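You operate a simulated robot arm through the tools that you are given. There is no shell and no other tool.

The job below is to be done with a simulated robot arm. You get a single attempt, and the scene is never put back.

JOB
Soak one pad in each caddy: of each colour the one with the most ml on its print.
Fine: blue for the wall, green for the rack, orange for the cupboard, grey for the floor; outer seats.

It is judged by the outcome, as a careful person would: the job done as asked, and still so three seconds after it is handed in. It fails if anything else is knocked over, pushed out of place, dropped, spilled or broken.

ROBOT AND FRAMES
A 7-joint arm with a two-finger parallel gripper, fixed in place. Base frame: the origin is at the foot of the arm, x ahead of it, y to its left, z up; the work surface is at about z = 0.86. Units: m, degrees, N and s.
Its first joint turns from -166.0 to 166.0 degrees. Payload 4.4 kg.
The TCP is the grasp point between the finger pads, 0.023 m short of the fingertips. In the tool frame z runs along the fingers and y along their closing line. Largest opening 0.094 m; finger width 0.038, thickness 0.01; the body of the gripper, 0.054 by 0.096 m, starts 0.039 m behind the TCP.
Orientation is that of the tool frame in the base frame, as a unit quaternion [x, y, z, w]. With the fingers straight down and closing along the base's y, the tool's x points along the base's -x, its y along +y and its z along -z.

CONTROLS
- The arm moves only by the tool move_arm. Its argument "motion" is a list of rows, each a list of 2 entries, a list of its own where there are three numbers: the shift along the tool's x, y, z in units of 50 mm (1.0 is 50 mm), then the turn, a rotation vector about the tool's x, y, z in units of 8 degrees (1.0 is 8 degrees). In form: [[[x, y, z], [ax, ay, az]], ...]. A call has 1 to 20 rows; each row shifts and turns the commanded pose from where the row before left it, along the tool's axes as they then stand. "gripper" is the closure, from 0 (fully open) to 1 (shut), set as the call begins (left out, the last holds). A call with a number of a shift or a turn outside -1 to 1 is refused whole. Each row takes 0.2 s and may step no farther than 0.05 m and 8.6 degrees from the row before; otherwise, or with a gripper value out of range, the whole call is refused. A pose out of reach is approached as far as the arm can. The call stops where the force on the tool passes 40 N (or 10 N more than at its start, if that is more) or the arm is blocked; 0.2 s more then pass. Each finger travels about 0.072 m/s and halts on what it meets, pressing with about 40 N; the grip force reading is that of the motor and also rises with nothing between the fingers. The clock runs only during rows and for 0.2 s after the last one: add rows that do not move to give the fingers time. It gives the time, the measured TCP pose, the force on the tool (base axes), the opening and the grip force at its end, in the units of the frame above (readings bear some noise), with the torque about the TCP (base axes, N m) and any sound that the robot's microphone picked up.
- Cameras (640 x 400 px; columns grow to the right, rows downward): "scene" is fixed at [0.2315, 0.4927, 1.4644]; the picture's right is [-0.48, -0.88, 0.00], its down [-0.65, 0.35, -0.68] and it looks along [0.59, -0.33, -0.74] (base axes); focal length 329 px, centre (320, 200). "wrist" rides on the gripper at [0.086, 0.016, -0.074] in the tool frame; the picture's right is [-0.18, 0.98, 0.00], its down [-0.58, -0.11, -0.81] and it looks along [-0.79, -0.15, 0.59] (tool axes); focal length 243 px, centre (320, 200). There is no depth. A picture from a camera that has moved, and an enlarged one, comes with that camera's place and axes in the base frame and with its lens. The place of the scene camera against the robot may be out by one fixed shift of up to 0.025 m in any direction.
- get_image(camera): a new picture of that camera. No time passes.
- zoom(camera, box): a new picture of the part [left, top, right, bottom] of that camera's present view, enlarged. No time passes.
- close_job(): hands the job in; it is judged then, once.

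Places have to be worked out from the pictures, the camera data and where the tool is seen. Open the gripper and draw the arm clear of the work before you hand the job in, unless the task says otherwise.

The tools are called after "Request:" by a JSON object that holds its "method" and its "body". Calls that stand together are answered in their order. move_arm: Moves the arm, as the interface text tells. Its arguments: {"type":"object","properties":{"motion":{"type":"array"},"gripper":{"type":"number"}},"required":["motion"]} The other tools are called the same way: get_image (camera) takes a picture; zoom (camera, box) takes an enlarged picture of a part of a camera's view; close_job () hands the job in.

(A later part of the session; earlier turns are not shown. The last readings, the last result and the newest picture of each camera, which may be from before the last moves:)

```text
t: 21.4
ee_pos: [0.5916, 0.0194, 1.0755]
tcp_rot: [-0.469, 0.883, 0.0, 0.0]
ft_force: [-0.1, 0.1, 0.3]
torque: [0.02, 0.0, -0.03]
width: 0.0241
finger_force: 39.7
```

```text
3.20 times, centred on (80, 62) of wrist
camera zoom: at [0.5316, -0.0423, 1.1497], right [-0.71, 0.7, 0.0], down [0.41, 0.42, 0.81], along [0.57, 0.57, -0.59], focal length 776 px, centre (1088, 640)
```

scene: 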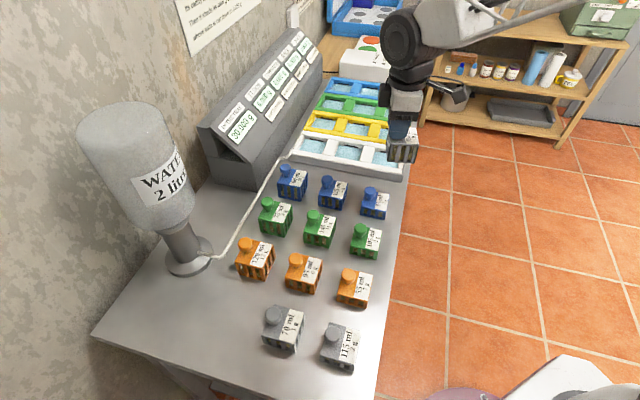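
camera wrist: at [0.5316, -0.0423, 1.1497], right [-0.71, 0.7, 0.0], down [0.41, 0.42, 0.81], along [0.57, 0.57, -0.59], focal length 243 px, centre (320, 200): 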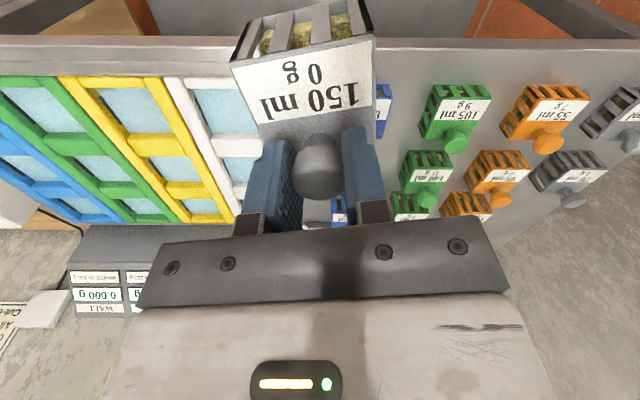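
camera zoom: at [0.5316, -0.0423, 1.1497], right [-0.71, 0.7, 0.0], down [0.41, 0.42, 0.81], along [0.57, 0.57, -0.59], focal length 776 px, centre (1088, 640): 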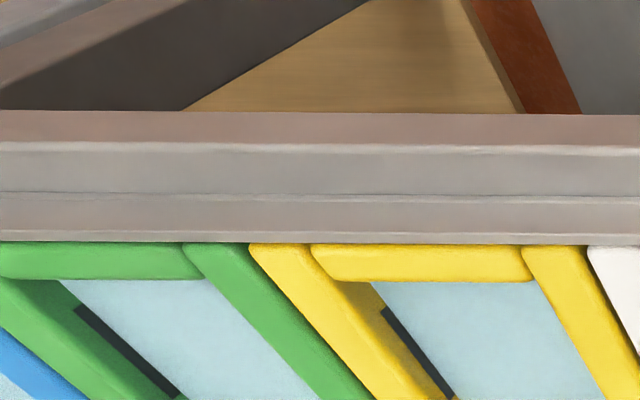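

Near edges of the trays are visible; now I zoom strongly on the yellow and white outer wells to measure their inside size.

Request:
{"method": "zoom", "body": {"camera": "wrist", "box": [80, 65, 180, 145]}}

Request:
{"method": "zoom", "body": {"camera": "wrist", "box": [165, 65, 265, 145]}}

Request:
{"method": "zoom", "body": {"camera": "wrist", "box": [0, 65, 100, 145]}}

```text
5.00 times, centred on (130, 105) of wrist
camera zoom: at [0.5316, -0.0423, 1.1497], right [-0.71, 0.7, 0.0], down [0.41, 0.42, 0.81], along [0.57, 0.57, -0.59], focal length 1213 px, centre (1270, 675)
```

zoom: 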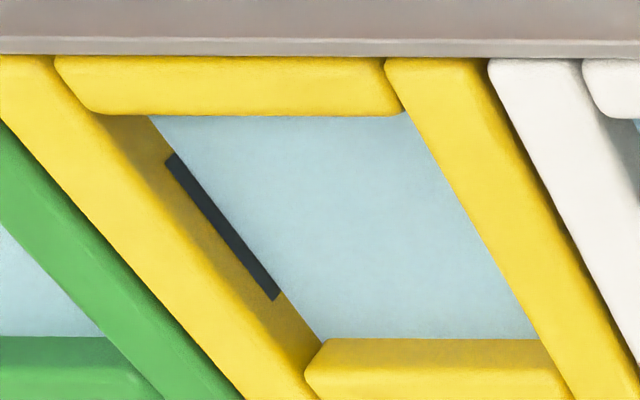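

```text
5.00 times, centred on (215, 105) of wrist
camera zoom: at [0.5316, -0.0423, 1.1497], right [-0.71, 0.7, 0.0], down [0.41, 0.42, 0.81], along [0.57, 0.57, -0.59], focal length 1213 px, centre (845, 675)
```

zoom: 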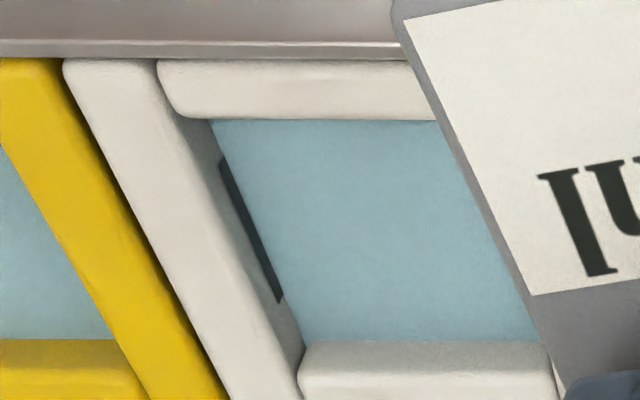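

```text
5.00 times, centred on (50, 105) of wrist
camera zoom: at [0.5316, -0.0423, 1.1497], right [-0.71, 0.7, 0.0], down [0.41, 0.42, 0.81], along [0.57, 0.57, -0.59], focal length 1213 px, centre (1670, 675)
```

zoom: 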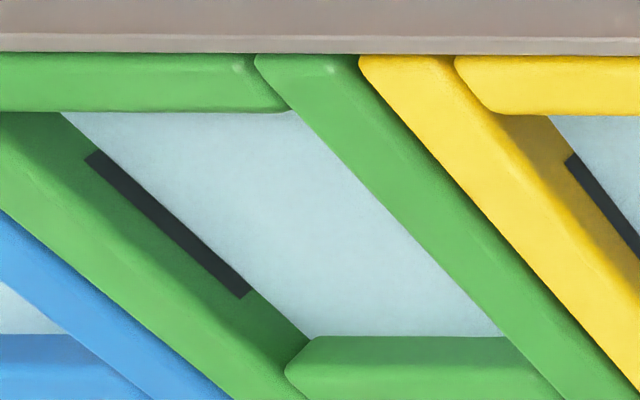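

The wells measure about 70 mm square with 5 mm clearance around each pad, pitch 114 mm, along exactly 45° in the base frame. Outer well centres: white ≈(0.743, 0.008), yellow ≈(0.8235, −0.073), green ≈(0.904, −0.154), blue ≈(0.985, −0.234). I square the pad with the well and move it over the white outer well, bottom ~3 cm above the rim.

Request:
{"method": "move_arm", "body": {"motion": [[[0, 0, 0], [0, 0, 0.68]], [[0, 0, 0], [0, 0, 0.68]], [[-0.5655, -0.5765, 0], [0, 0, 0]], [[-0.5655, -0.5765, 0], [0, 0, 0]], [[-0.5655, -0.5765, 0], [0, 0, 0]], [[-0.5655, -0.5765, 0], [0, 0, 0]], [[0, 0, 0.75], [0, 0, 0]], [[0, 0, 0.75], [0, 0, 0]], [[0, 0, 0], [0, 0, 0]]]}}

Request:
{"method": "get_image", "body": {"camera": "wrist"}}

Request:
{"method": "zoom", "body": {"camera": "wrist", "box": [200, 0, 420, 210]}}

Request:
{"method": "zoom", "body": {"camera": "scene", "box": [320, 90, 460, 200]}}

```text
t: 23.4
ee_pos: [0.7544, 0.0202, 1.0001]
tcp_rot: [-0.384, 0.923, 0.0, 0.001]
ft_force: [-0.3, -1.0, -0.8]
torque: [0.02, -0.03, -0.02]
width: 0.0241
finger_force: 40.0
```

```text
taken
camera wrist: at [0.6825, -0.0291, 1.0753], right [-0.57, 0.82, 0.0], down [0.49, 0.33, 0.81], along [0.66, 0.46, -0.59], focal length 243 px, centre (320, 200)
```

wrist: 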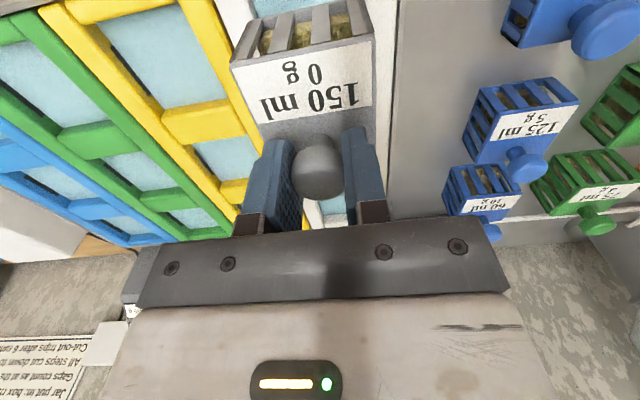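

```text
1.90 times, centred on (310, 105) of wrist
camera zoom: at [0.6825, -0.0291, 1.0753], right [-0.57, 0.82, 0.0], down [0.49, 0.33, 0.81], along [0.66, 0.46, -0.59], focal length 462 px, centre (339, 381)
```

zoom: 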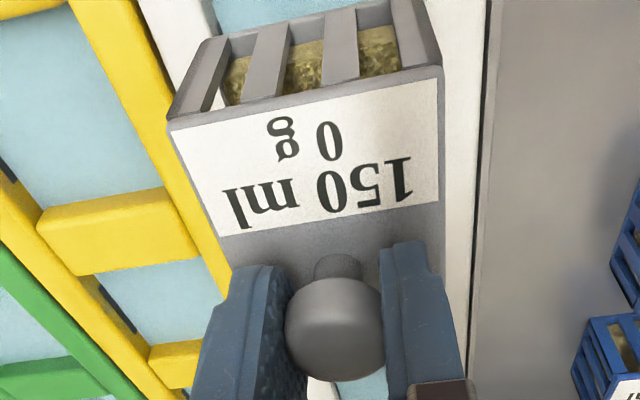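

```text
3.64 times, centred on (390, 145) of scene
camera zoom: at [0.2315, 0.4927, 1.4644], right [-0.48, -0.88, 0.0], down [-0.65, 0.35, -0.68], along [0.59, -0.33, -0.74], focal length 1196 px, centre (66, 400)
```

zoom: 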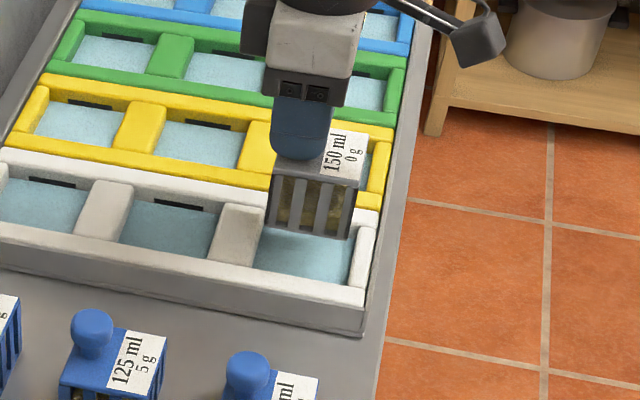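

Wrist-view numbers say the pad is centred within ~2 mm, but I want to double check with the fixed camera at higher zoom before lowering.

Request:
{"method": "zoom", "body": {"camera": "scene", "box": [365, 115, 425, 175]}}

Request:
{"method": "zoom", "body": {"camera": "wrist", "box": [210, 0, 400, 60]}}

Request:
{"method": "zoom", "body": {"camera": "wrist", "box": [280, 180, 420, 240]}}

```text
6.67 times, centred on (395, 145) of scene
camera zoom: at [0.2315, 0.4927, 1.4644], right [-0.48, -0.88, 0.0], down [-0.65, 0.35, -0.68], along [0.59, -0.33, -0.74], focal length 2194 px, centre (-180, 567)
```

zoom: 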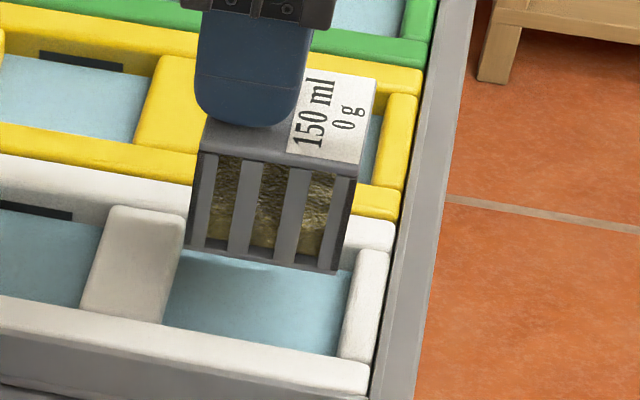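

```text
3.37 times, centred on (305, 30) of wrist
camera zoom: at [0.6825, -0.0291, 1.0753], right [-0.57, 0.82, 0.0], down [0.49, 0.33, 0.81], along [0.66, 0.46, -0.59], focal length 817 px, centre (370, 773)
```

zoom: 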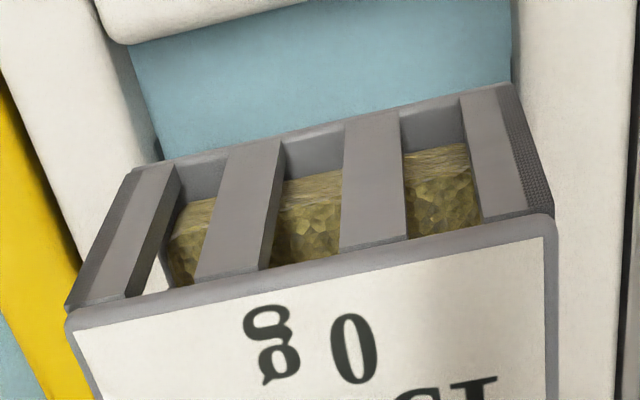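

```text
4.57 times, centred on (350, 210) of wrist
camera zoom: at [0.6825, -0.0291, 1.0753], right [-0.57, 0.82, 0.0], down [0.49, 0.33, 0.81], along [0.66, 0.46, -0.59], focal length 1109 px, centre (183, 154)
```

zoom: 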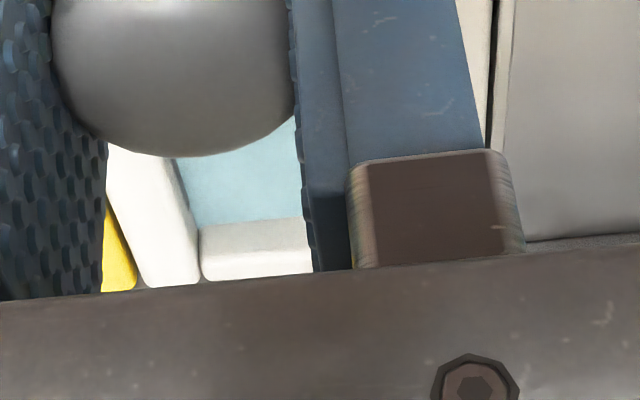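

The wrist view shows pad and well together: the pad should go about 3 mm toward the aisle and 1.5 mm toward +u for even gaps. I correct that and lower until the pad's bottom is just entering the well.

Request:
{"method": "move_arm", "body": {"motion": [[[0.06, -0.03, 0], [0, 0, 0]], [[0, 0, 0.2], [0, 0, 0]], [[0, 0, 0.2], [0, 0, 0]], [[0, 0, 0.2], [0, 0, 0]], [[0, 0, 0], [0, 0, 0]]]}}

Request:
{"method": "zoom", "body": {"camera": "wrist", "box": [210, 0, 400, 60]}}

Request:
{"method": "zoom", "body": {"camera": "scene", "box": [365, 115, 425, 175]}}

```text
t: 24.6
ee_pos: [0.7534, 0.0165, 0.9712]
tcp_rot: [-0.384, 0.923, 0.0, 0.0]
ft_force: [0.2, 0.3, -1.0]
torque: [-0.01, -0.04, 0.0]
width: 0.0238
finger_force: 39.9
```

```text
3.37 times, centred on (305, 30) of wrist
camera zoom: at [0.6819, -0.0332, 1.0461], right [-0.57, 0.82, 0.0], down [0.49, 0.33, 0.81], along [0.66, 0.46, -0.59], focal length 817 px, centre (370, 773)
```

zoom: 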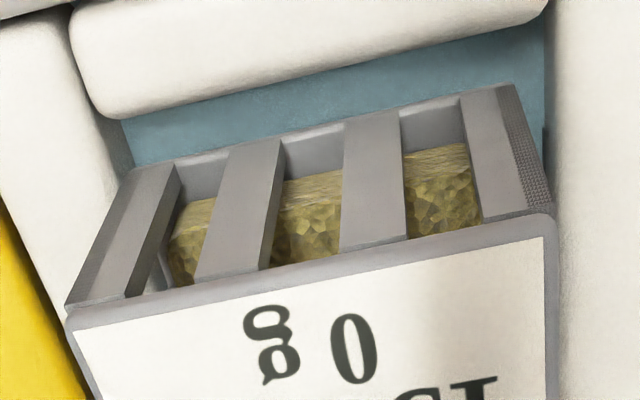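

```text
6.67 times, centred on (395, 145) of scene
camera zoom: at [0.2315, 0.4927, 1.4644], right [-0.48, -0.88, 0.0], down [-0.65, 0.35, -0.68], along [0.59, -0.33, -0.74], focal length 2194 px, centre (-180, 567)
```

zoom: 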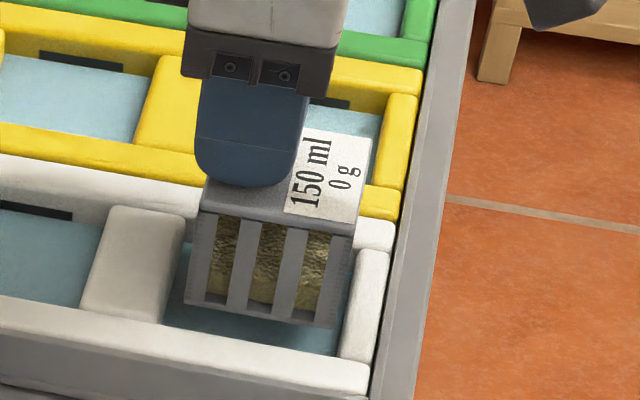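

Gaps are now about 5 mm on all sides. I lower slowly in 3 mm rows.

Request:
{"method": "move_arm", "body": {"motion": [[[0, 0, 0.06], [0, 0, 0]], [[0, 0, 0.06], [0, 0, 0]], [[0, 0, 0.06], [0, 0, 0]], [[0, 0, 0.06], [0, 0, 0]], [[0, 0, 0.06], [0, 0, 0]], [[0, 0, 0.06], [0, 0, 0]], [[0, 0, 0], [0, 0, 0]]]}}

Request:
{"method": "zoom", "body": {"camera": "scene", "box": [365, 115, 425, 175]}}

Request:
{"method": "zoom", "body": {"camera": "scene", "box": [200, 25, 330, 150]}}

```text
t: 26.2
ee_pos: [0.7527, 0.0159, 0.9527]
tcp_rot: [-0.383, 0.924, 0.0, 0.0]
ft_force: [0.2, 0.1, -0.6]
torque: [0.03, -0.02, 0.05]
width: 0.0241
finger_force: 39.7
```

```text
6.67 times, centred on (395, 145) of scene
camera zoom: at [0.2315, 0.4927, 1.4644], right [-0.48, -0.88, 0.0], down [-0.65, 0.35, -0.68], along [0.59, -0.33, -0.74], focal length 2194 px, centre (-180, 567)
```

zoom: 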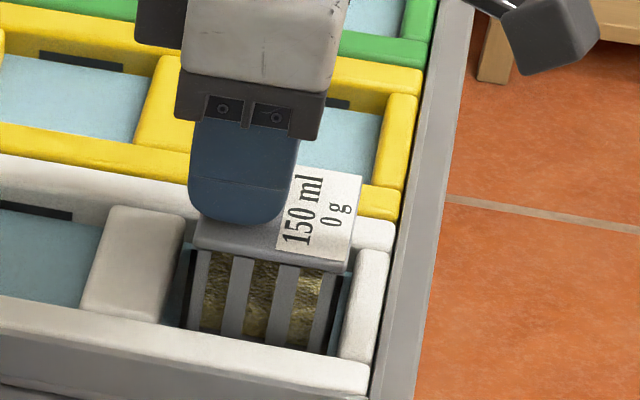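

```text
3.20 times, centred on (265, 88) of scene
camera zoom: at [0.2315, 0.4927, 1.4644], right [-0.48, -0.88, 0.0], down [-0.65, 0.35, -0.68], along [0.59, -0.33, -0.74], focal length 1053 px, centre (496, 560)
```

zoom: 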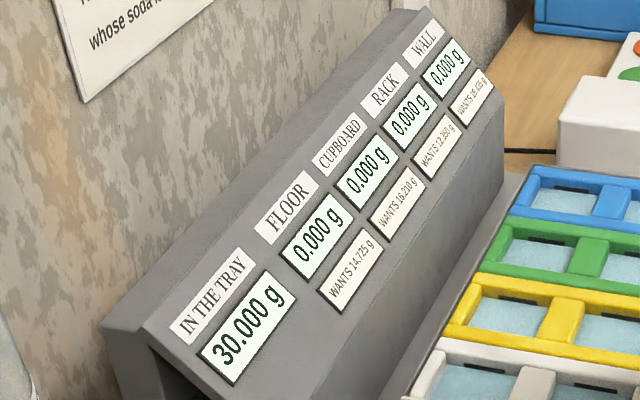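

The pad bottom is at about z=0.873 and the panel still reads 30.000, so it hasn't met the water. I continue down in small steps until contact.

Request:
{"method": "move_arm", "body": {"motion": [[[0, 0, 0.04], [0, 0, 0]], [[0, 0, 0.04], [0, 0, 0]], [[0, 0, 0], [0, 0, 0]]]}}

Request:
{"method": "zoom", "body": {"camera": "scene", "box": [200, 25, 330, 150]}}

```text
t: 27.0
ee_pos: [0.7535, 0.0166, 0.951]
tcp_rot: [-0.383, 0.924, 0.001, 0.001]
ft_force: [0.2, 0.3, -0.5]
torque: [0.01, 0.05, -0.02]
width: 0.0239
finger_force: 39.6
```

```text
3.20 times, centred on (265, 88) of scene
camera zoom: at [0.2315, 0.4927, 1.4644], right [-0.48, -0.88, 0.0], down [-0.65, 0.35, -0.68], along [0.59, -0.33, -0.74], focal length 1053 px, centre (496, 560)
```

zoom: 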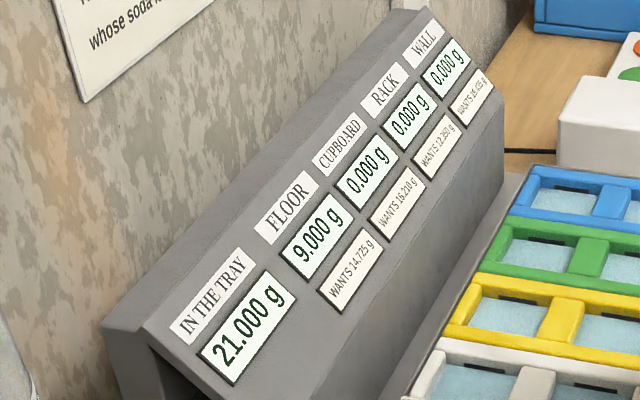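

The pad met the water: FLOOR booked 9.000 g, tray 21.000 g — so white is the floor caddy, confirming the panel order. I keep lowering gently until it rests on the seat's floor.

Request:
{"method": "move_arm", "body": {"motion": [[[0, 0, 0.04], [0, 0, 0]], [[0, 0, 0.04], [0, 0, 0]], [[0, 0, 0.04], [0, 0, 0]], [[0, 0, 0], [0, 0, 0]]]}}

```text
t: 28.0
ee_pos: [0.7552, 0.0156, 0.9442]
tcp_rot: [-0.384, 0.923, 0.0, 0.001]
ft_force: [-2.7, -1.2, 22.7]
torque: [-0.56, 0.54, -0.01]
width: 0.024
finger_force: 40.3
```

It touched the floor (22.7 N at pad bottom ≈0.865). I relieve by 1.5 mm, open, and rise straight up.

Request:
{"method": "move_arm", "body": {"motion": [[[0, 0, -0.03], [0, 0, 0]], [[0, 0, 0], [0, 0, 0]]]}}

Request:
{"method": "move_arm", "body": {"motion": [[[0, 0, 0], [0, 0, 0]], [[0, 0, 0], [0, 0, 0]], [[0, 0, 0], [0, 0, 0]], [[0, 0, -0.3], [0, 0, 0]], [[0, 0, -0.6], [0, 0, 0]], [[0, 0, -0.8], [0, 0, 0]], [[0, 0, -0.8], [0, 0, 0]], [[0, 0, 0], [0, 0, 0]]], "gripper": 0.3}}

Request:
{"method": "get_image", "body": {"camera": "wrist"}}

Request:
{"method": "get_image", "body": {"camera": "scene"}}

Request:
{"method": "zoom", "body": {"camera": "scene", "box": [345, 115, 425, 175]}}

```text
t: 28.6
ee_pos: [0.7543, 0.0161, 0.9457]
tcp_rot: [-0.384, 0.923, -0.001, -0.001]
ft_force: [3.9, -0.8, 9.4]
torque: [0.05, -0.09, -0.01]
width: 0.0242
finger_force: 39.8
```

```text
t: 30.4
ee_pos: [0.7529, 0.019, 1.0699]
tcp_rot: [-0.384, 0.923, 0.0, 0.0]
ft_force: [0.0, -0.1, 0.2]
torque: [0.0, 0.02, 0.01]
width: 0.0658
finger_force: 0.0
```

```text
taken
camera wrist: at [0.6807, -0.0322, 1.1427], right [-0.57, 0.82, 0.0], down [0.49, 0.33, 0.81], along [0.66, 0.46, -0.59], focal length 243 px, centre (320, 200)
```

wrist: 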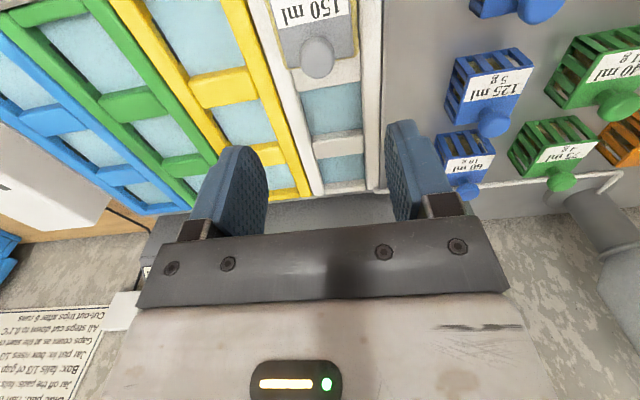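

```text
taken
```

scene: 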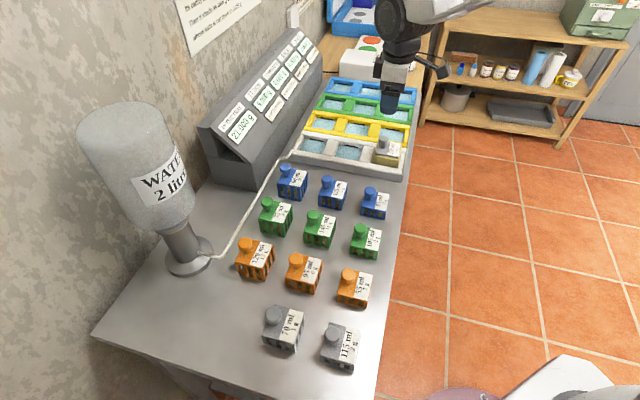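

```text
6.67 times, centred on (385, 145) of scene
camera zoom: at [0.2315, 0.4927, 1.4644], right [-0.48, -0.88, 0.0], down [-0.65, 0.35, -0.68], along [0.59, -0.33, -0.74], focal length 2194 px, centre (-113, 567)
```

zoom: 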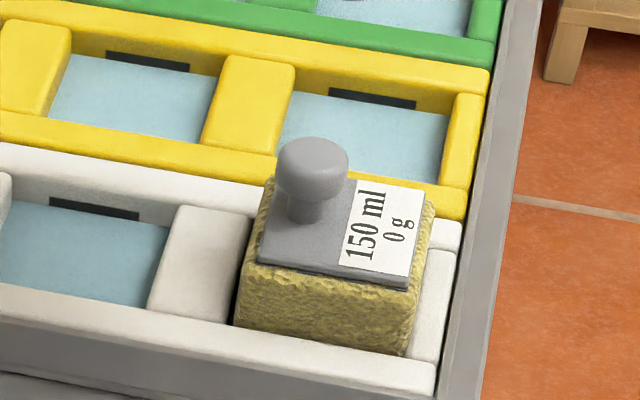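

The grey pad is seated square in the outer floor seat and its sponge has swollen. Before picking the blue one I test, empty-handed, how far the arm reaches above the wall (blue) outer seat.

Request:
{"method": "move_arm", "body": {"motion": [[[0, -0.976, 0], [0, 0, 0]], [[0, -0.976, 0], [0, 0, 0]], [[0, -0.976, 0], [0, 0, 0]], [[0, -0.976, 0], [0, 0, 0]], [[0, -0.976, 0], [0, 0, 0]], [[0, -0.976, 0], [0, 0, 0]], [[0, -0.976, 0], [0, 0, 0]], [[0, 0, 0], [0, 0, 0]]]}}

Request:
{"method": "move_arm", "body": {"motion": [[[0, 0, 0.7], [0, 0, 0]], [[0, 0, 0.7], [0, 0, 0]], [[0, 0, 0.7], [0, 0, 0]], [[0, 0, 0], [0, 0, 0]]]}}

Request:
{"method": "get_image", "body": {"camera": "wrist"}}

Request:
{"method": "get_image", "body": {"camera": "scene"}}

```text
t: 32.2
ee_pos: [0.9982, -0.2236, 1.071]
tcp_rot: [-0.383, 0.924, 0.001, 0.0]
ft_force: [-0.3, 0.7, -0.1]
torque: [0.0, 0.0, 0.02]
width: 0.066
finger_force: 0.1
```

```text
t: 33.2
ee_pos: [0.9986, -0.225, 0.9646]
tcp_rot: [-0.383, 0.924, 0.0, 0.0]
ft_force: [0.7, -0.9, 0.3]
torque: [0.02, 0.01, 0.03]
width: 0.0657
finger_force: 0.0
```

```text
taken
camera wrist: at [0.9256, -0.2752, 1.0392], right [-0.57, 0.82, 0.0], down [0.49, 0.33, 0.81], along [0.66, 0.46, -0.59], focal length 243 px, centre (320, 200)
```

wrist: 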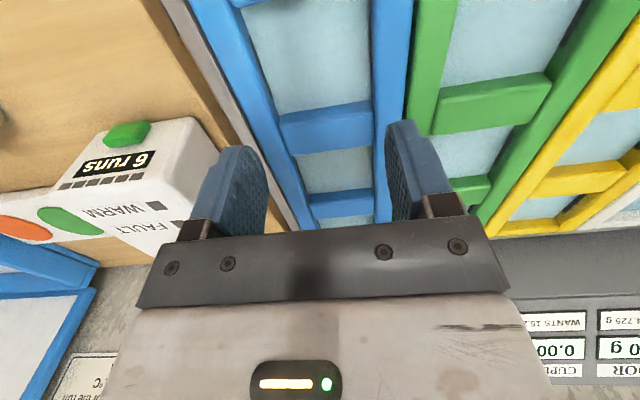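

```text
taken
```

scene: 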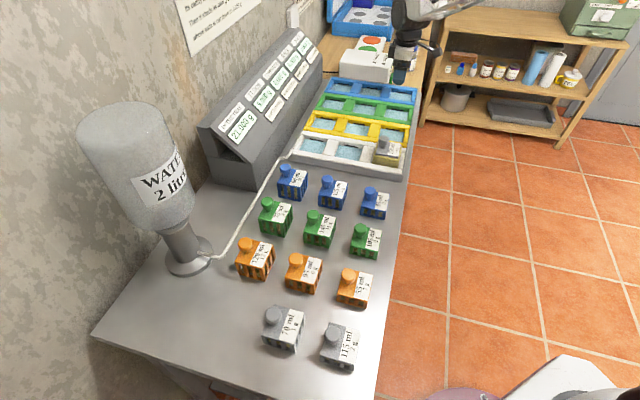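

The arm reaches the spot with the tool straight down at z=0.965. I test the lower placing height (0.930) too, then use this view to measure the blue well.

Request:
{"method": "move_arm", "body": {"motion": [[[0, 0, 0.35], [0, 0, 0]], [[0, 0, 0.35], [0, 0, 0]], [[0, 0, 0], [0, 0, 0]]]}}

Request:
{"method": "zoom", "body": {"camera": "wrist", "box": [200, 0, 420, 140]}}

```text
t: 34.0
ee_pos: [0.997, -0.2253, 0.929]
tcp_rot: [-0.383, 0.924, 0.0, 0.0]
ft_force: [-0.6, 0.2, 0.1]
torque: [-0.01, 0.0, 0.01]
width: 0.0659
finger_force: 0.1
```

```text
2.86 times, centred on (310, 70) of wrist
camera zoom: at [0.9249, -0.2741, 1.0049], right [-0.57, 0.82, 0.0], down [0.49, 0.33, 0.81], along [0.66, 0.46, -0.59], focal length 693 px, centre (349, 571)
```

zoom: 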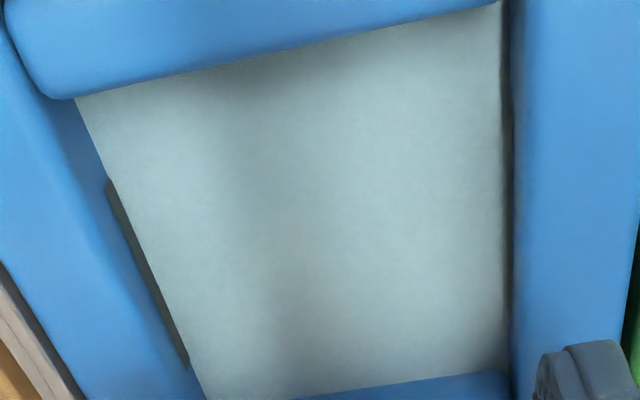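

The arm reaches this seat fully with the tool vertical, so no tilt is needed; the blue well's centre is 2.5 mm further +u than the current aim. Now I rise, and go over the blue 125 ml pad (knob estimated at (0.713, 0.216)), with gripper open, for a check view.

Request:
{"method": "move_arm", "body": {"motion": [[[0, 0, -0.7], [0, 0, 0]], [[0, 0, -0.7], [0, 0, 0]], [[0, 0, -0.7], [0, 0, 0]], [[0, 0, -0.7], [0, 0, 0]], [[-0.2009, 0.932, 0], [0, 0, 0]], [[-0.2009, 0.932, 0], [0, 0, 0]], [[-0.2009, 0.932, 0], [0, 0, 0]], [[-0.2009, 0.932, 0], [0, 0, 0]], [[-0.2009, 0.932, 0], [0, 0, 0]], [[-0.2009, 0.932, 0], [0, 0, 0]], [[-0.2009, 0.932, 0], [0, 0, 0]], [[-0.2009, 0.932, 0], [0, 0, 0]], [[-0.2009, 0.932, 0], [0, 0, 0]], [[-0.2009, 0.932, 0], [0, 0, 0]], [[-0.2009, 0.932, 0], [0, 0, 0]], [[0, 0, 0], [0, 0, 0]]], "gripper": 0}}

Request:
{"method": "get_image", "body": {"camera": "wrist"}}

Request:
{"method": "zoom", "body": {"camera": "wrist", "box": [220, 0, 420, 125]}}

Request:
{"method": "zoom", "body": {"camera": "scene", "box": [345, 115, 425, 175]}}

```text
t: 37.4
ee_pos: [0.7104, 0.2145, 1.0685]
tcp_rot: [-0.383, 0.924, 0.0, 0.0]
ft_force: [-0.4, 0.0, 0.0]
torque: [-0.01, 0.01, -0.03]
width: 0.0939
finger_force: 0.0
```

```text
taken
camera wrist: at [0.6397, 0.1647, 1.1438], right [-0.57, 0.82, 0.0], down [0.49, 0.33, 0.81], along [0.66, 0.46, -0.59], focal length 243 px, centre (320, 200)
```

wrist: 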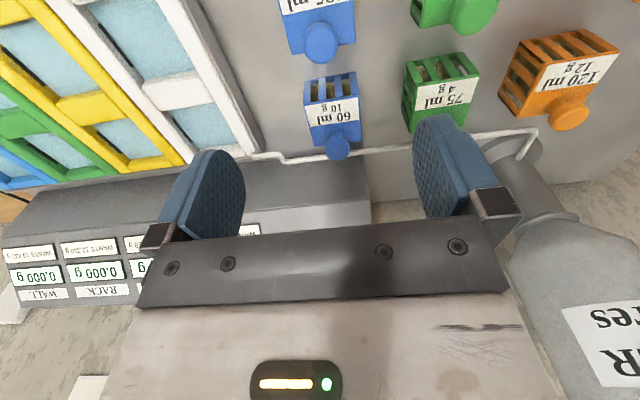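

```text
3.20 times, centred on (320, 62) of wrist
camera zoom: at [0.6397, 0.1647, 1.1438], right [-0.57, 0.82, 0.0], down [0.49, 0.33, 0.81], along [0.66, 0.46, -0.59], focal length 776 px, centre (320, 640)
```

zoom: 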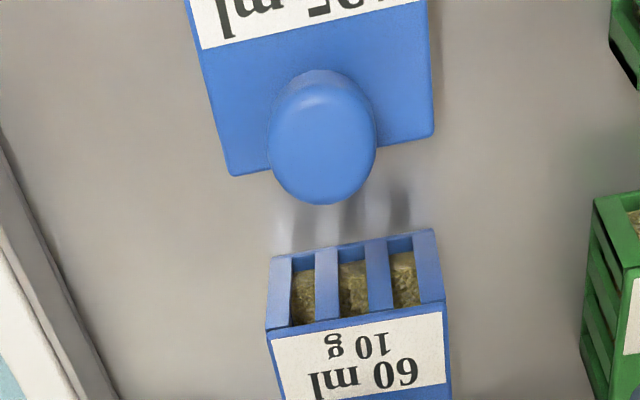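

```text
6.67 times, centred on (385, 145) of scene
camera zoom: at [0.2315, 0.4927, 1.4644], right [-0.48, -0.88, 0.0], down [-0.65, 0.35, -0.68], along [0.59, -0.33, -0.74], focal length 2194 px, centre (-113, 567)
```

zoom: 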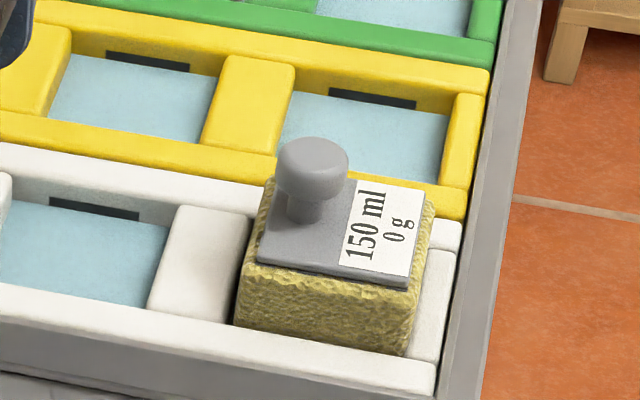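

The knob is within 1 mm of the tool axis and the pad is square with the fingers. I descend to TCP z≈0.927 and close.

Request:
{"method": "move_arm", "body": {"motion": [[[0, 0, 0.6], [0, 0, 0]], [[0, 0, 0.6], [0, 0, 0]], [[0, 0, 0.6], [0, 0, 0]], [[0, 0, 0.6], [0, 0, 0]], [[0, 0, 0.43], [0, 0, 0]], [[0, 0, 0], [0, 0, 0]]]}}

Request:
{"method": "zoom", "body": {"camera": "wrist", "box": [200, 0, 440, 210]}}

```text
t: 38.8
ee_pos: [0.7101, 0.2148, 0.9293]
tcp_rot: [-0.383, 0.924, 0.0, 0.0]
ft_force: [-0.2, -0.6, 0.1]
torque: [-0.01, -0.01, -0.02]
width: 0.0939
finger_force: 0.0
```

```text
1.90 times, centred on (320, 105) of wrist
camera zoom: at [0.6385, 0.1654, 1.0037], right [-0.57, 0.82, 0.0], down [0.49, 0.33, 0.81], along [0.66, 0.46, -0.59], focal length 462 px, centre (320, 381)
```

zoom: 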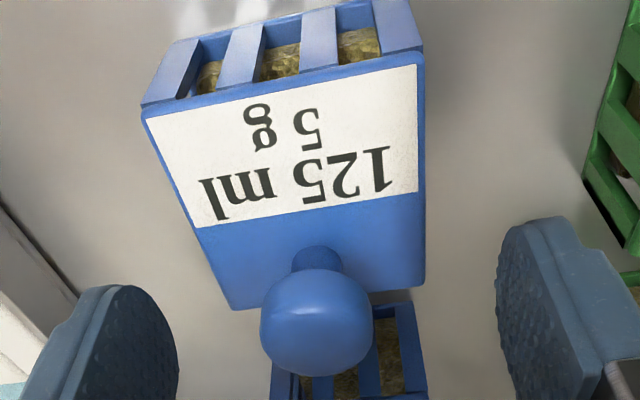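

Label reads 125 ml / 5 g; position is good. Closing on the knob and lifting slightly.

Request:
{"method": "move_arm", "body": {"motion": [[[0, 0, 0], [0, 0, 0]], [[0, 0, 0], [0, 0, 0]], [[0, 0, 0], [0, 0, 0]], [[0, 0, 0], [0, 0, 0]], [[0, 0, 0], [0, 0, 0]]], "gripper": 1}}

Request:
{"method": "move_arm", "body": {"motion": [[[0, 0, -0.2], [0, 0, 0]], [[0, 0, -0.5], [0, 0, 0]], [[0, 0, -0.7], [0, 0, 0]], [[0, 0, -0.7], [0, 0, 0]], [[0, 0, -0.7], [0, 0, 0]], [[0, 0, 0], [0, 0, 0]]]}}

Request:
{"method": "zoom", "body": {"camera": "wrist", "box": [200, 0, 440, 210]}}

Request:
{"method": "get_image", "body": {"camera": "scene"}}

```text
t: 40.0
ee_pos: [0.7096, 0.2157, 0.9283]
tcp_rot: [-0.383, 0.924, 0.0, 0.0]
ft_force: [0.2, -0.5, 0.2]
torque: [-0.03, -0.04, -0.03]
width: 0.0243
finger_force: 40.0
```

```text
t: 41.4
ee_pos: [0.7086, 0.2162, 1.0689]
tcp_rot: [-0.384, 0.923, 0.0, 0.001]
ft_force: [0.2, 1.2, -0.9]
torque: [0.05, -0.01, -0.02]
width: 0.0242
finger_force: 39.9
```

```text
1.90 times, centred on (320, 105) of wrist
camera zoom: at [0.6385, 0.1662, 1.1427], right [-0.57, 0.82, 0.0], down [0.49, 0.33, 0.81], along [0.66, 0.46, -0.59], focal length 462 px, centre (320, 381)
```

zoom: 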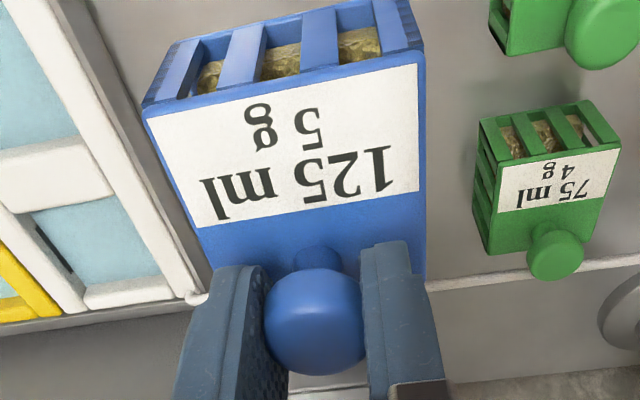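

```text
taken
```

scene: 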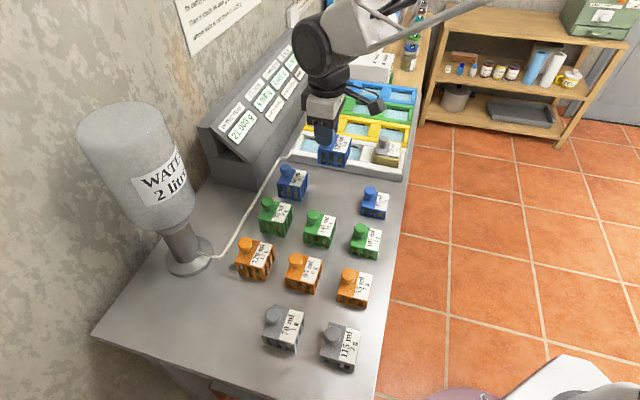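

Held squarely (pad centre 18 mm toward +x from the TCP this time). I carry it high over to the blue outer seat with the small corrections from my test pose, then view.

Request:
{"method": "move_arm", "body": {"motion": [[[0.1964, -0.9365, 0], [0, 0, 0]], [[0.1964, -0.9365, 0], [0, 0, 0]], [[0.1964, -0.9365, 0], [0, 0, 0]], [[0.1964, -0.9365, 0], [0, 0, 0]], [[0.1964, -0.9365, 0], [0, 0, 0]], [[0.1964, -0.9365, 0], [0, 0, 0]], [[0.1964, -0.9365, 0], [0, 0, 0]], [[0.1964, -0.9365, 0], [0, 0, 0]], [[0.1964, -0.9365, 0], [0, 0, 0]], [[0.1964, -0.9365, 0], [0, 0, 0]], [[0.1964, -0.9365, 0], [0, 0, 0]], [[0, 0, 0], [0, 0, 0]], [[0, 0, 0.7], [0, 0, 0]], [[0, 0, 0.7], [0, 0, 0]], [[0, 0, 0.4], [0, 0, 0]], [[0, 0, 0], [0, 0, 0]]]}}

Request:
{"method": "zoom", "body": {"camera": "wrist", "box": [210, 0, 400, 60]}}

Request:
{"method": "zoom", "body": {"camera": "scene", "box": [365, 65, 435, 135]}}

```text
t: 44.8
ee_pos: [0.9993, -0.224, 0.9771]
tcp_rot: [-0.384, 0.923, 0.0, 0.0]
ft_force: [-0.3, -0.6, 0.1]
torque: [0.0, -0.01, -0.01]
width: 0.0244
finger_force: 40.1
```

```text
3.37 times, centred on (305, 30) of wrist
camera zoom: at [0.9275, -0.2734, 1.0518], right [-0.57, 0.82, 0.0], down [0.49, 0.33, 0.81], along [0.67, 0.46, -0.59], focal length 817 px, centre (370, 773)
```

zoom: 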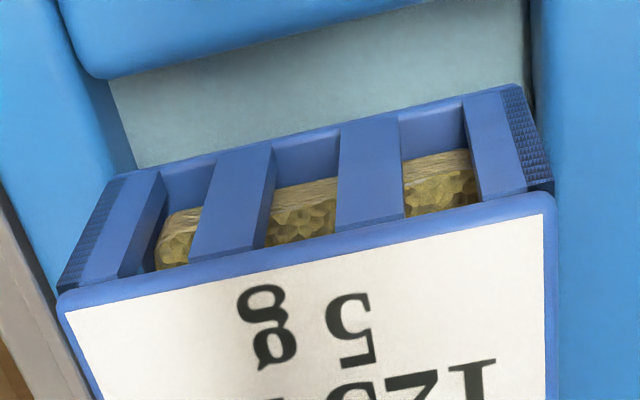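

```text
5.71 times, centred on (400, 100) of scene
camera zoom: at [0.2315, 0.4927, 1.4644], right [-0.48, -0.88, 0.0], down [-0.65, 0.35, -0.68], along [0.59, -0.33, -0.74], focal length 1880 px, centre (-137, 771)
```

zoom: 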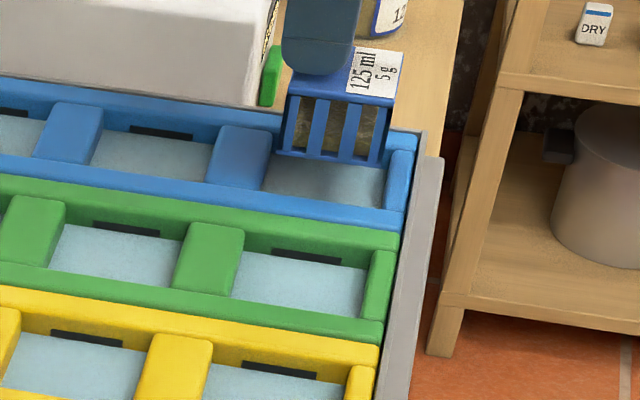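

Gaps are all 4–7 mm; I nudge 1.3 mm toward +u and lower gently down to the floor of the seat.

Request:
{"method": "move_arm", "body": {"motion": [[[0.01, -0.026, 0], [0, 0, 0]], [[0, 0, 0.12], [0, 0, 0]], [[0, 0, 0.12], [0, 0, 0]], [[0, 0, 0.12], [0, 0, 0]], [[0, 0, 0.12], [0, 0, 0]], [[0, 0, 0.12], [0, 0, 0]], [[0, 0, 0.12], [0, 0, 0]], [[0, 0, 0.04], [0, 0, 0]], [[0, 0, 0.04], [0, 0, 0]], [[0, 0, 0], [0, 0, 0]]]}}

Request:
{"method": "zoom", "body": {"camera": "scene", "box": [200, 25, 330, 150]}}

Request:
{"method": "zoom", "body": {"camera": "wrist", "box": [200, 0, 440, 210]}}

```text
t: 47.0
ee_pos: [0.9992, -0.2256, 0.9379]
tcp_rot: [-0.384, 0.923, 0.0, 0.0]
ft_force: [0.7, -0.1, -0.5]
torque: [0.01, 0.0, -0.01]
width: 0.0239
finger_force: 40.3
```

```text
3.20 times, centred on (265, 88) of scene
camera zoom: at [0.2315, 0.4927, 1.4644], right [-0.48, -0.88, 0.0], down [-0.65, 0.35, -0.68], along [0.59, -0.33, -0.74], focal length 1053 px, centre (496, 560)
```

zoom: 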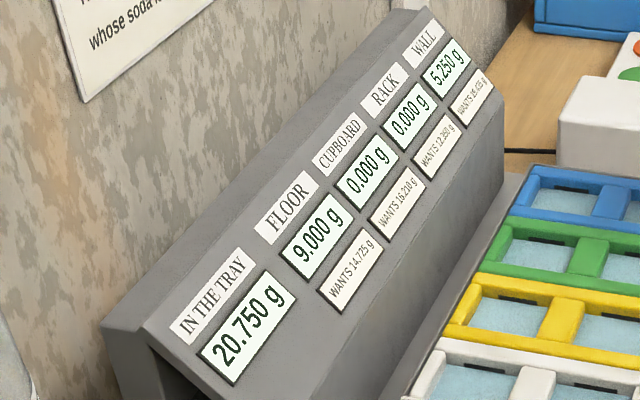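

```text
1.90 times, centred on (320, 105) of wrist
camera zoom: at [0.9272, -0.2757, 1.0127], right [-0.57, 0.82, 0.0], down [0.49, 0.33, 0.81], along [0.66, 0.46, -0.59], focal length 462 px, centre (320, 381)
```

zoom: 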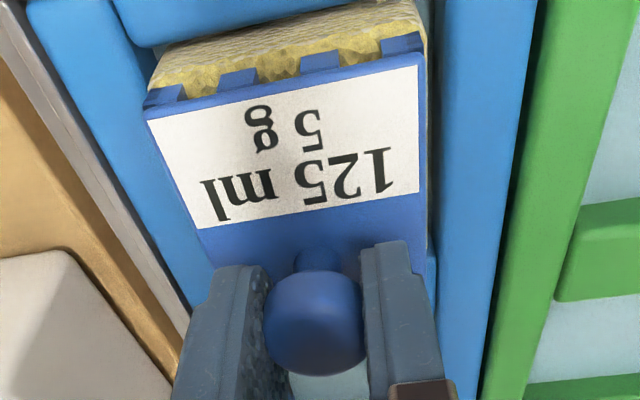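

WALL booked 5.250 g. Lowering on to contact.

Request:
{"method": "move_arm", "body": {"motion": [[[0, 0, 0.03], [0, 0, 0]], [[0, 0, 0.03], [0, 0, 0]], [[0, 0, 0], [0, 0, 0]]]}}

```text
t: 47.8
ee_pos: [0.9987, -0.2264, 0.9361]
tcp_rot: [-0.384, 0.923, 0.0, 0.0]
ft_force: [-0.2, 0.9, 0.9]
torque: [-0.01, 0.03, -0.02]
width: 0.0243
finger_force: 39.7
```

No contact yet; a bit lower.

Request:
{"method": "move_arm", "body": {"motion": [[[0, 0, 0.03], [0, 0, 0]], [[0, 0, 0.03], [0, 0, 0]], [[0, 0, 0], [0, 0, 0]]]}}

```text
t: 48.6
ee_pos: [0.9993, -0.2268, 0.9354]
tcp_rot: [-0.383, 0.924, -0.001, 0.002]
ft_force: [-2.6, 1.1, 29.2]
torque: [-0.3, 0.39, -0.08]
width: 0.0241
finger_force: 40.5
```

Contact at 29 N, so the pad rests on the floor. I relieve 2 mm, open, and rise.

Request:
{"method": "move_arm", "body": {"motion": [[[0, 0, -0.04], [0, 0, 0]], [[0, 0, 0], [0, 0, 0]]]}}

Request:
{"method": "move_arm", "body": {"motion": [[[0, 0, 0], [0, 0, 0]], [[0, 0, 0], [0, 0, 0]], [[0, 0, 0], [0, 0, 0]], [[0, 0, -0.3], [0, 0, 0]], [[0, 0, -0.6], [0, 0, 0]], [[0, 0, -0.9], [0, 0, 0]], [[0, 0, -0.9], [0, 0, 0]], [[0, 0, 0], [0, 0, 0]]], "gripper": 0.3}}

Request:
{"method": "get_image", "body": {"camera": "wrist"}}

Request:
{"method": "zoom", "body": {"camera": "scene", "box": [345, 65, 435, 175]}}

```text
t: 49.2
ee_pos: [1.0, -0.2264, 0.9343]
tcp_rot: [-0.384, 0.923, 0.0, 0.001]
ft_force: [6.5, 0.1, 20.5]
torque: [0.13, -0.21, -0.03]
width: 0.024
finger_force: 40.1
```

```text
t: 51.0
ee_pos: [0.9978, -0.2242, 1.069]
tcp_rot: [-0.383, 0.924, 0.0, 0.0]
ft_force: [0.0, -0.1, -0.4]
torque: [-0.02, 0.04, 0.01]
width: 0.0658
finger_force: 0.0
```

```text
taken
camera wrist: at [0.9266, -0.2734, 1.1437], right [-0.57, 0.82, 0.0], down [0.49, 0.33, 0.81], along [0.66, 0.46, -0.59], focal length 243 px, centre (320, 200)
```

wrist: 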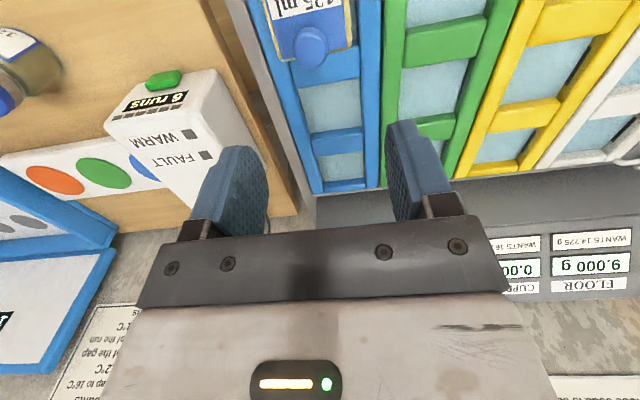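

```text
3.64 times, centred on (390, 120) of scene
camera zoom: at [0.2315, 0.4927, 1.4644], right [-0.48, -0.88, 0.0], down [-0.65, 0.35, -0.68], along [0.59, -0.33, -0.74], focal length 1196 px, centre (66, 491)
```

zoom: 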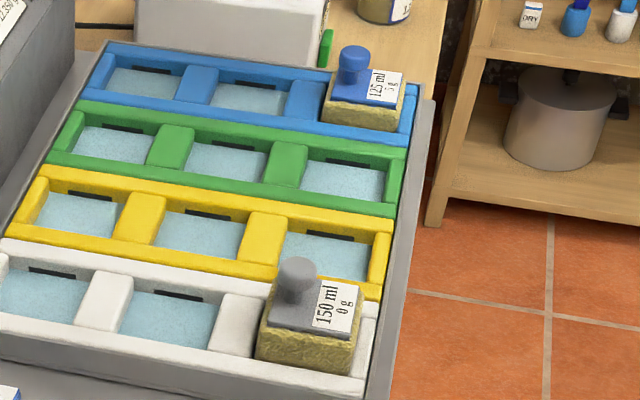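

Blue pad seated well. Now over to the green 140 ml pad (knob est. (0.6275, 0.297)).

Request:
{"method": "move_arm", "body": {"motion": [[[-0.1543, 0.903, 0], [0, 0, 0]], [[-0.1543, 0.903, 0], [0, 0, 0]], [[-0.1543, 0.903, 0], [0, 0, 0]], [[-0.1543, 0.903, 0], [0, 0, 0]], [[-0.1543, 0.903, 0], [0, 0, 0]], [[-0.1543, 0.903, 0], [0, 0, 0]], [[-0.1543, 0.903, 0], [0, 0, 0]], [[-0.1543, 0.903, 0], [0, 0, 0]], [[-0.1543, 0.903, 0], [0, 0, 0]], [[-0.1543, 0.903, 0], [0, 0, 0]], [[-0.1543, 0.903, 0], [0, 0, 0]], [[-0.1543, 0.903, 0], [0, 0, 0]], [[-0.1543, 0.903, 0], [0, 0, 0]], [[-0.1543, 0.903, 0], [0, 0, 0]], [[0, 0, 0], [0, 0, 0]]], "gripper": 0}}

Request:
{"method": "get_image", "body": {"camera": "wrist"}}

Request:
{"method": "zoom", "body": {"camera": "wrist", "box": [220, 0, 420, 125]}}

```text
t: 54.2
ee_pos: [0.6278, 0.2978, 1.0687]
tcp_rot: [-0.384, 0.923, 0.001, -0.001]
ft_force: [0.0, -0.2, 0.2]
torque: [-0.01, -0.01, -0.03]
width: 0.094
finger_force: 0.0
```

```text
taken
camera wrist: at [0.5561, 0.2477, 1.1433], right [-0.57, 0.82, 0.0], down [0.49, 0.33, 0.81], along [0.66, 0.46, -0.59], focal length 243 px, centre (320, 200)
```

wrist: 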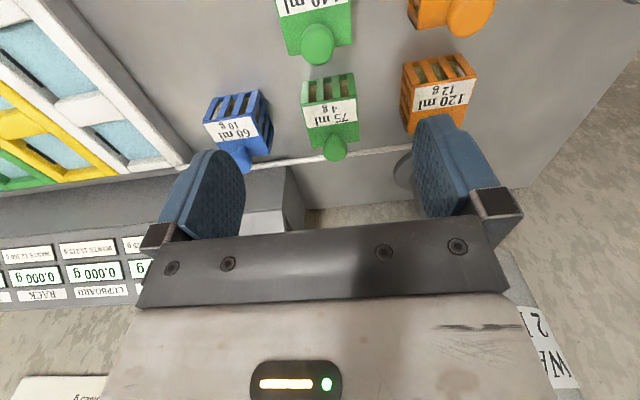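

```text
3.20 times, centred on (320, 62) of wrist
camera zoom: at [0.5561, 0.2477, 1.1433], right [-0.57, 0.82, 0.0], down [0.49, 0.33, 0.81], along [0.66, 0.46, -0.59], focal length 776 px, centre (320, 640)
```

zoom: 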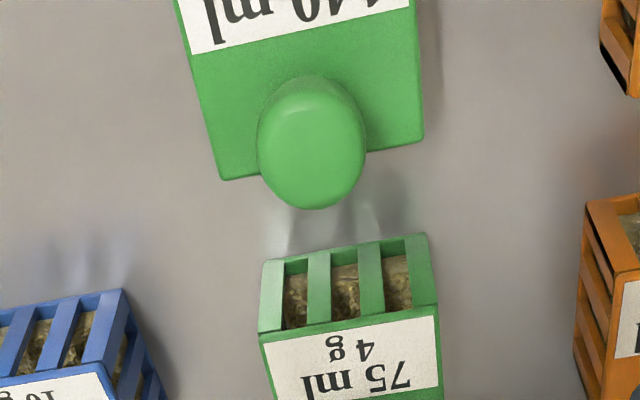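

Knob is 2.5 mm off along the closing line; I correct this and descend to TCP z≈0.928.

Request:
{"method": "move_arm", "body": {"motion": [[[0, -0.05, 0.6], [0, 0, 0]], [[0, 0, 0.6], [0, 0, 0]], [[0, 0, 0.6], [0, 0, 0]], [[0, 0, 0.6], [0, 0, 0]], [[0, 0, 0.42], [0, 0, 0]], [[0, 0, 0], [0, 0, 0]]]}}

Request:
{"method": "zoom", "body": {"camera": "wrist", "box": [200, 0, 440, 210]}}

```text
t: 55.6
ee_pos: [0.6283, 0.2958, 0.9293]
tcp_rot: [-0.383, 0.924, 0.0, 0.0]
ft_force: [0.3, -0.2, -0.5]
torque: [0.03, 0.04, 0.0]
width: 0.094
finger_force: 0.0
```

```text
1.90 times, centred on (320, 105) of wrist
camera zoom: at [0.557, 0.2452, 1.0025], right [-0.57, 0.82, 0.0], down [0.49, 0.33, 0.81], along [0.66, 0.46, -0.59], focal length 462 px, centre (320, 381)
```

zoom: 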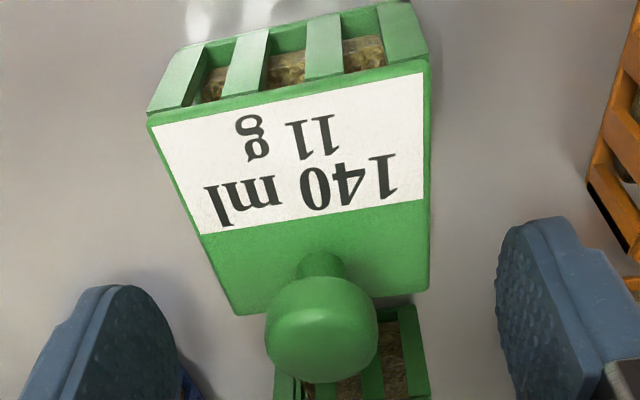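

The label reads 140 ml / 11 g, and the alignment looks fine. Closing and lifting.

Request:
{"method": "move_arm", "body": {"motion": [[[0, 0, 0], [0, 0, 0]], [[0, 0, 0], [0, 0, 0]], [[0, 0, 0], [0, 0, 0]], [[0, 0, 0], [0, 0, 0]], [[0, 0, 0], [0, 0, 0]]], "gripper": 1}}

Request:
{"method": "move_arm", "body": {"motion": [[[0, 0, -0.2], [0, 0, 0]], [[0, 0, -0.5], [0, 0, 0]], [[0, 0, -0.7], [0, 0, 0]], [[0, 0, -0.7], [0, 0, 0]], [[0, 0, -0.7], [0, 0, 0]], [[0, 0, 0], [0, 0, 0]]]}}

Request:
{"method": "zoom", "body": {"camera": "wrist", "box": [200, 0, 440, 210]}}

```text
t: 56.8
ee_pos: [0.6285, 0.296, 0.9275]
tcp_rot: [-0.383, 0.924, 0.0, 0.001]
ft_force: [-0.1, -0.1, 0.6]
torque: [-0.03, -0.03, 0.01]
width: 0.0241
finger_force: 39.6
```

```text
t: 58.2
ee_pos: [0.6296, 0.2944, 1.0702]
tcp_rot: [-0.384, 0.923, 0.0, 0.001]
ft_force: [-0.8, 0.0, -0.4]
torque: [0.02, 0.0, 0.01]
width: 0.0244
finger_force: 39.9
```

```text
1.90 times, centred on (320, 105) of wrist
camera zoom: at [0.5583, 0.2455, 1.1441], right [-0.57, 0.82, 0.0], down [0.49, 0.33, 0.81], along [0.67, 0.46, -0.59], focal length 462 px, centre (320, 381)
```

zoom: 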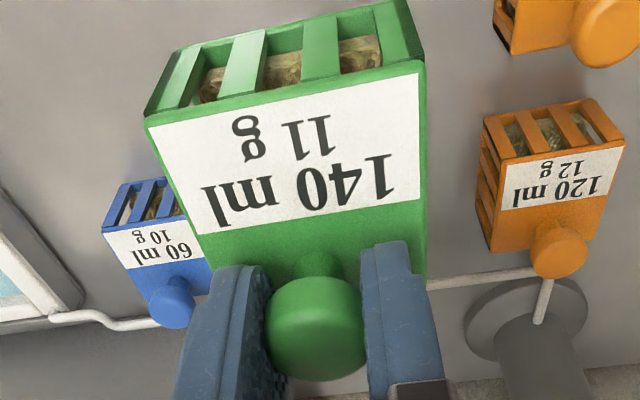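

Held squarely (pad centre ≈17 mm from the TCP). I carry it to above the green outer seat, TCP target (0.917, −0.145).

Request:
{"method": "move_arm", "body": {"motion": [[[0.1975, -0.9373, 0], [0, 0, 0]], [[0.1975, -0.9373, 0], [0, 0, 0]], [[0.1975, -0.9373, 0], [0, 0, 0]], [[0.1975, -0.9373, 0], [0, 0, 0]], [[0.1975, -0.9373, 0], [0, 0, 0]], [[0.1975, -0.9373, 0], [0, 0, 0]], [[0.1975, -0.9373, 0], [0, 0, 0]], [[0.1975, -0.9373, 0], [0, 0, 0]], [[0.1975, -0.9373, 0], [0, 0, 0]], [[0.1975, -0.9373, 0], [0, 0, 0]], [[0.1975, -0.9373, 0], [0, 0, 0]], [[0, 0, 0], [0, 0, 0]], [[0, 0, 0.7], [0, 0, 0]], [[0, 0, 0.7], [0, 0, 0]], [[0, 0, 0.4], [0, 0, 0]], [[0, 0, 0], [0, 0, 0]]]}}

Request:
{"method": "zoom", "body": {"camera": "wrist", "box": [210, 0, 400, 60]}}

Request:
{"method": "zoom", "body": {"camera": "scene", "box": [345, 65, 435, 175]}}

```text
t: 61.6
ee_pos: [0.9186, -0.1478, 0.9777]
tcp_rot: [-0.383, 0.924, 0.0, 0.001]
ft_force: [0.1, 0.3, -0.4]
torque: [0.01, 0.01, 0.02]
width: 0.0244
finger_force: 39.8
```

```text
3.37 times, centred on (305, 30) of wrist
camera zoom: at [0.8469, -0.1973, 1.0527], right [-0.57, 0.82, 0.0], down [0.49, 0.33, 0.81], along [0.67, 0.46, -0.59], focal length 817 px, centre (370, 773)
```

zoom: 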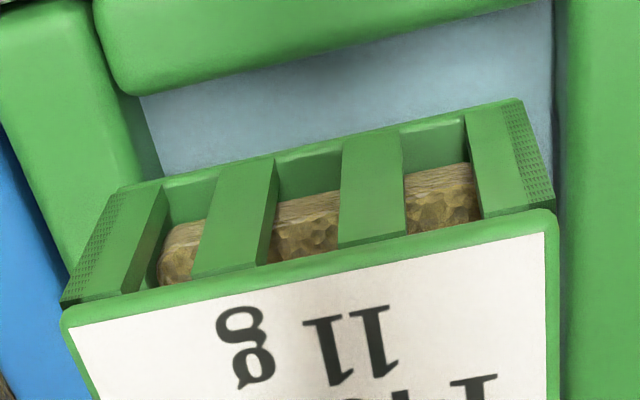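

```text
3.64 times, centred on (390, 120) of scene
camera zoom: at [0.2315, 0.4927, 1.4644], right [-0.48, -0.88, 0.0], down [-0.65, 0.35, -0.68], along [0.59, -0.33, -0.74], focal length 1196 px, centre (66, 491)
```

zoom: 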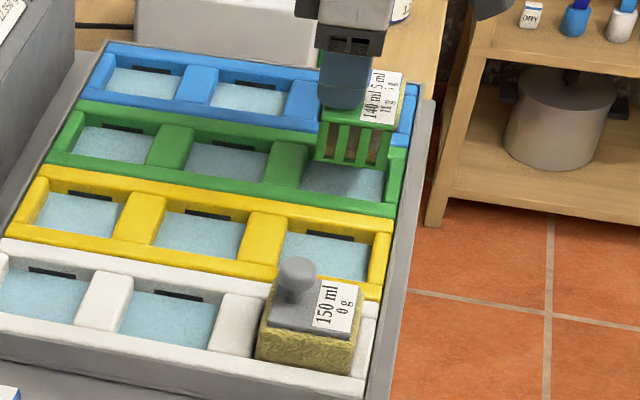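

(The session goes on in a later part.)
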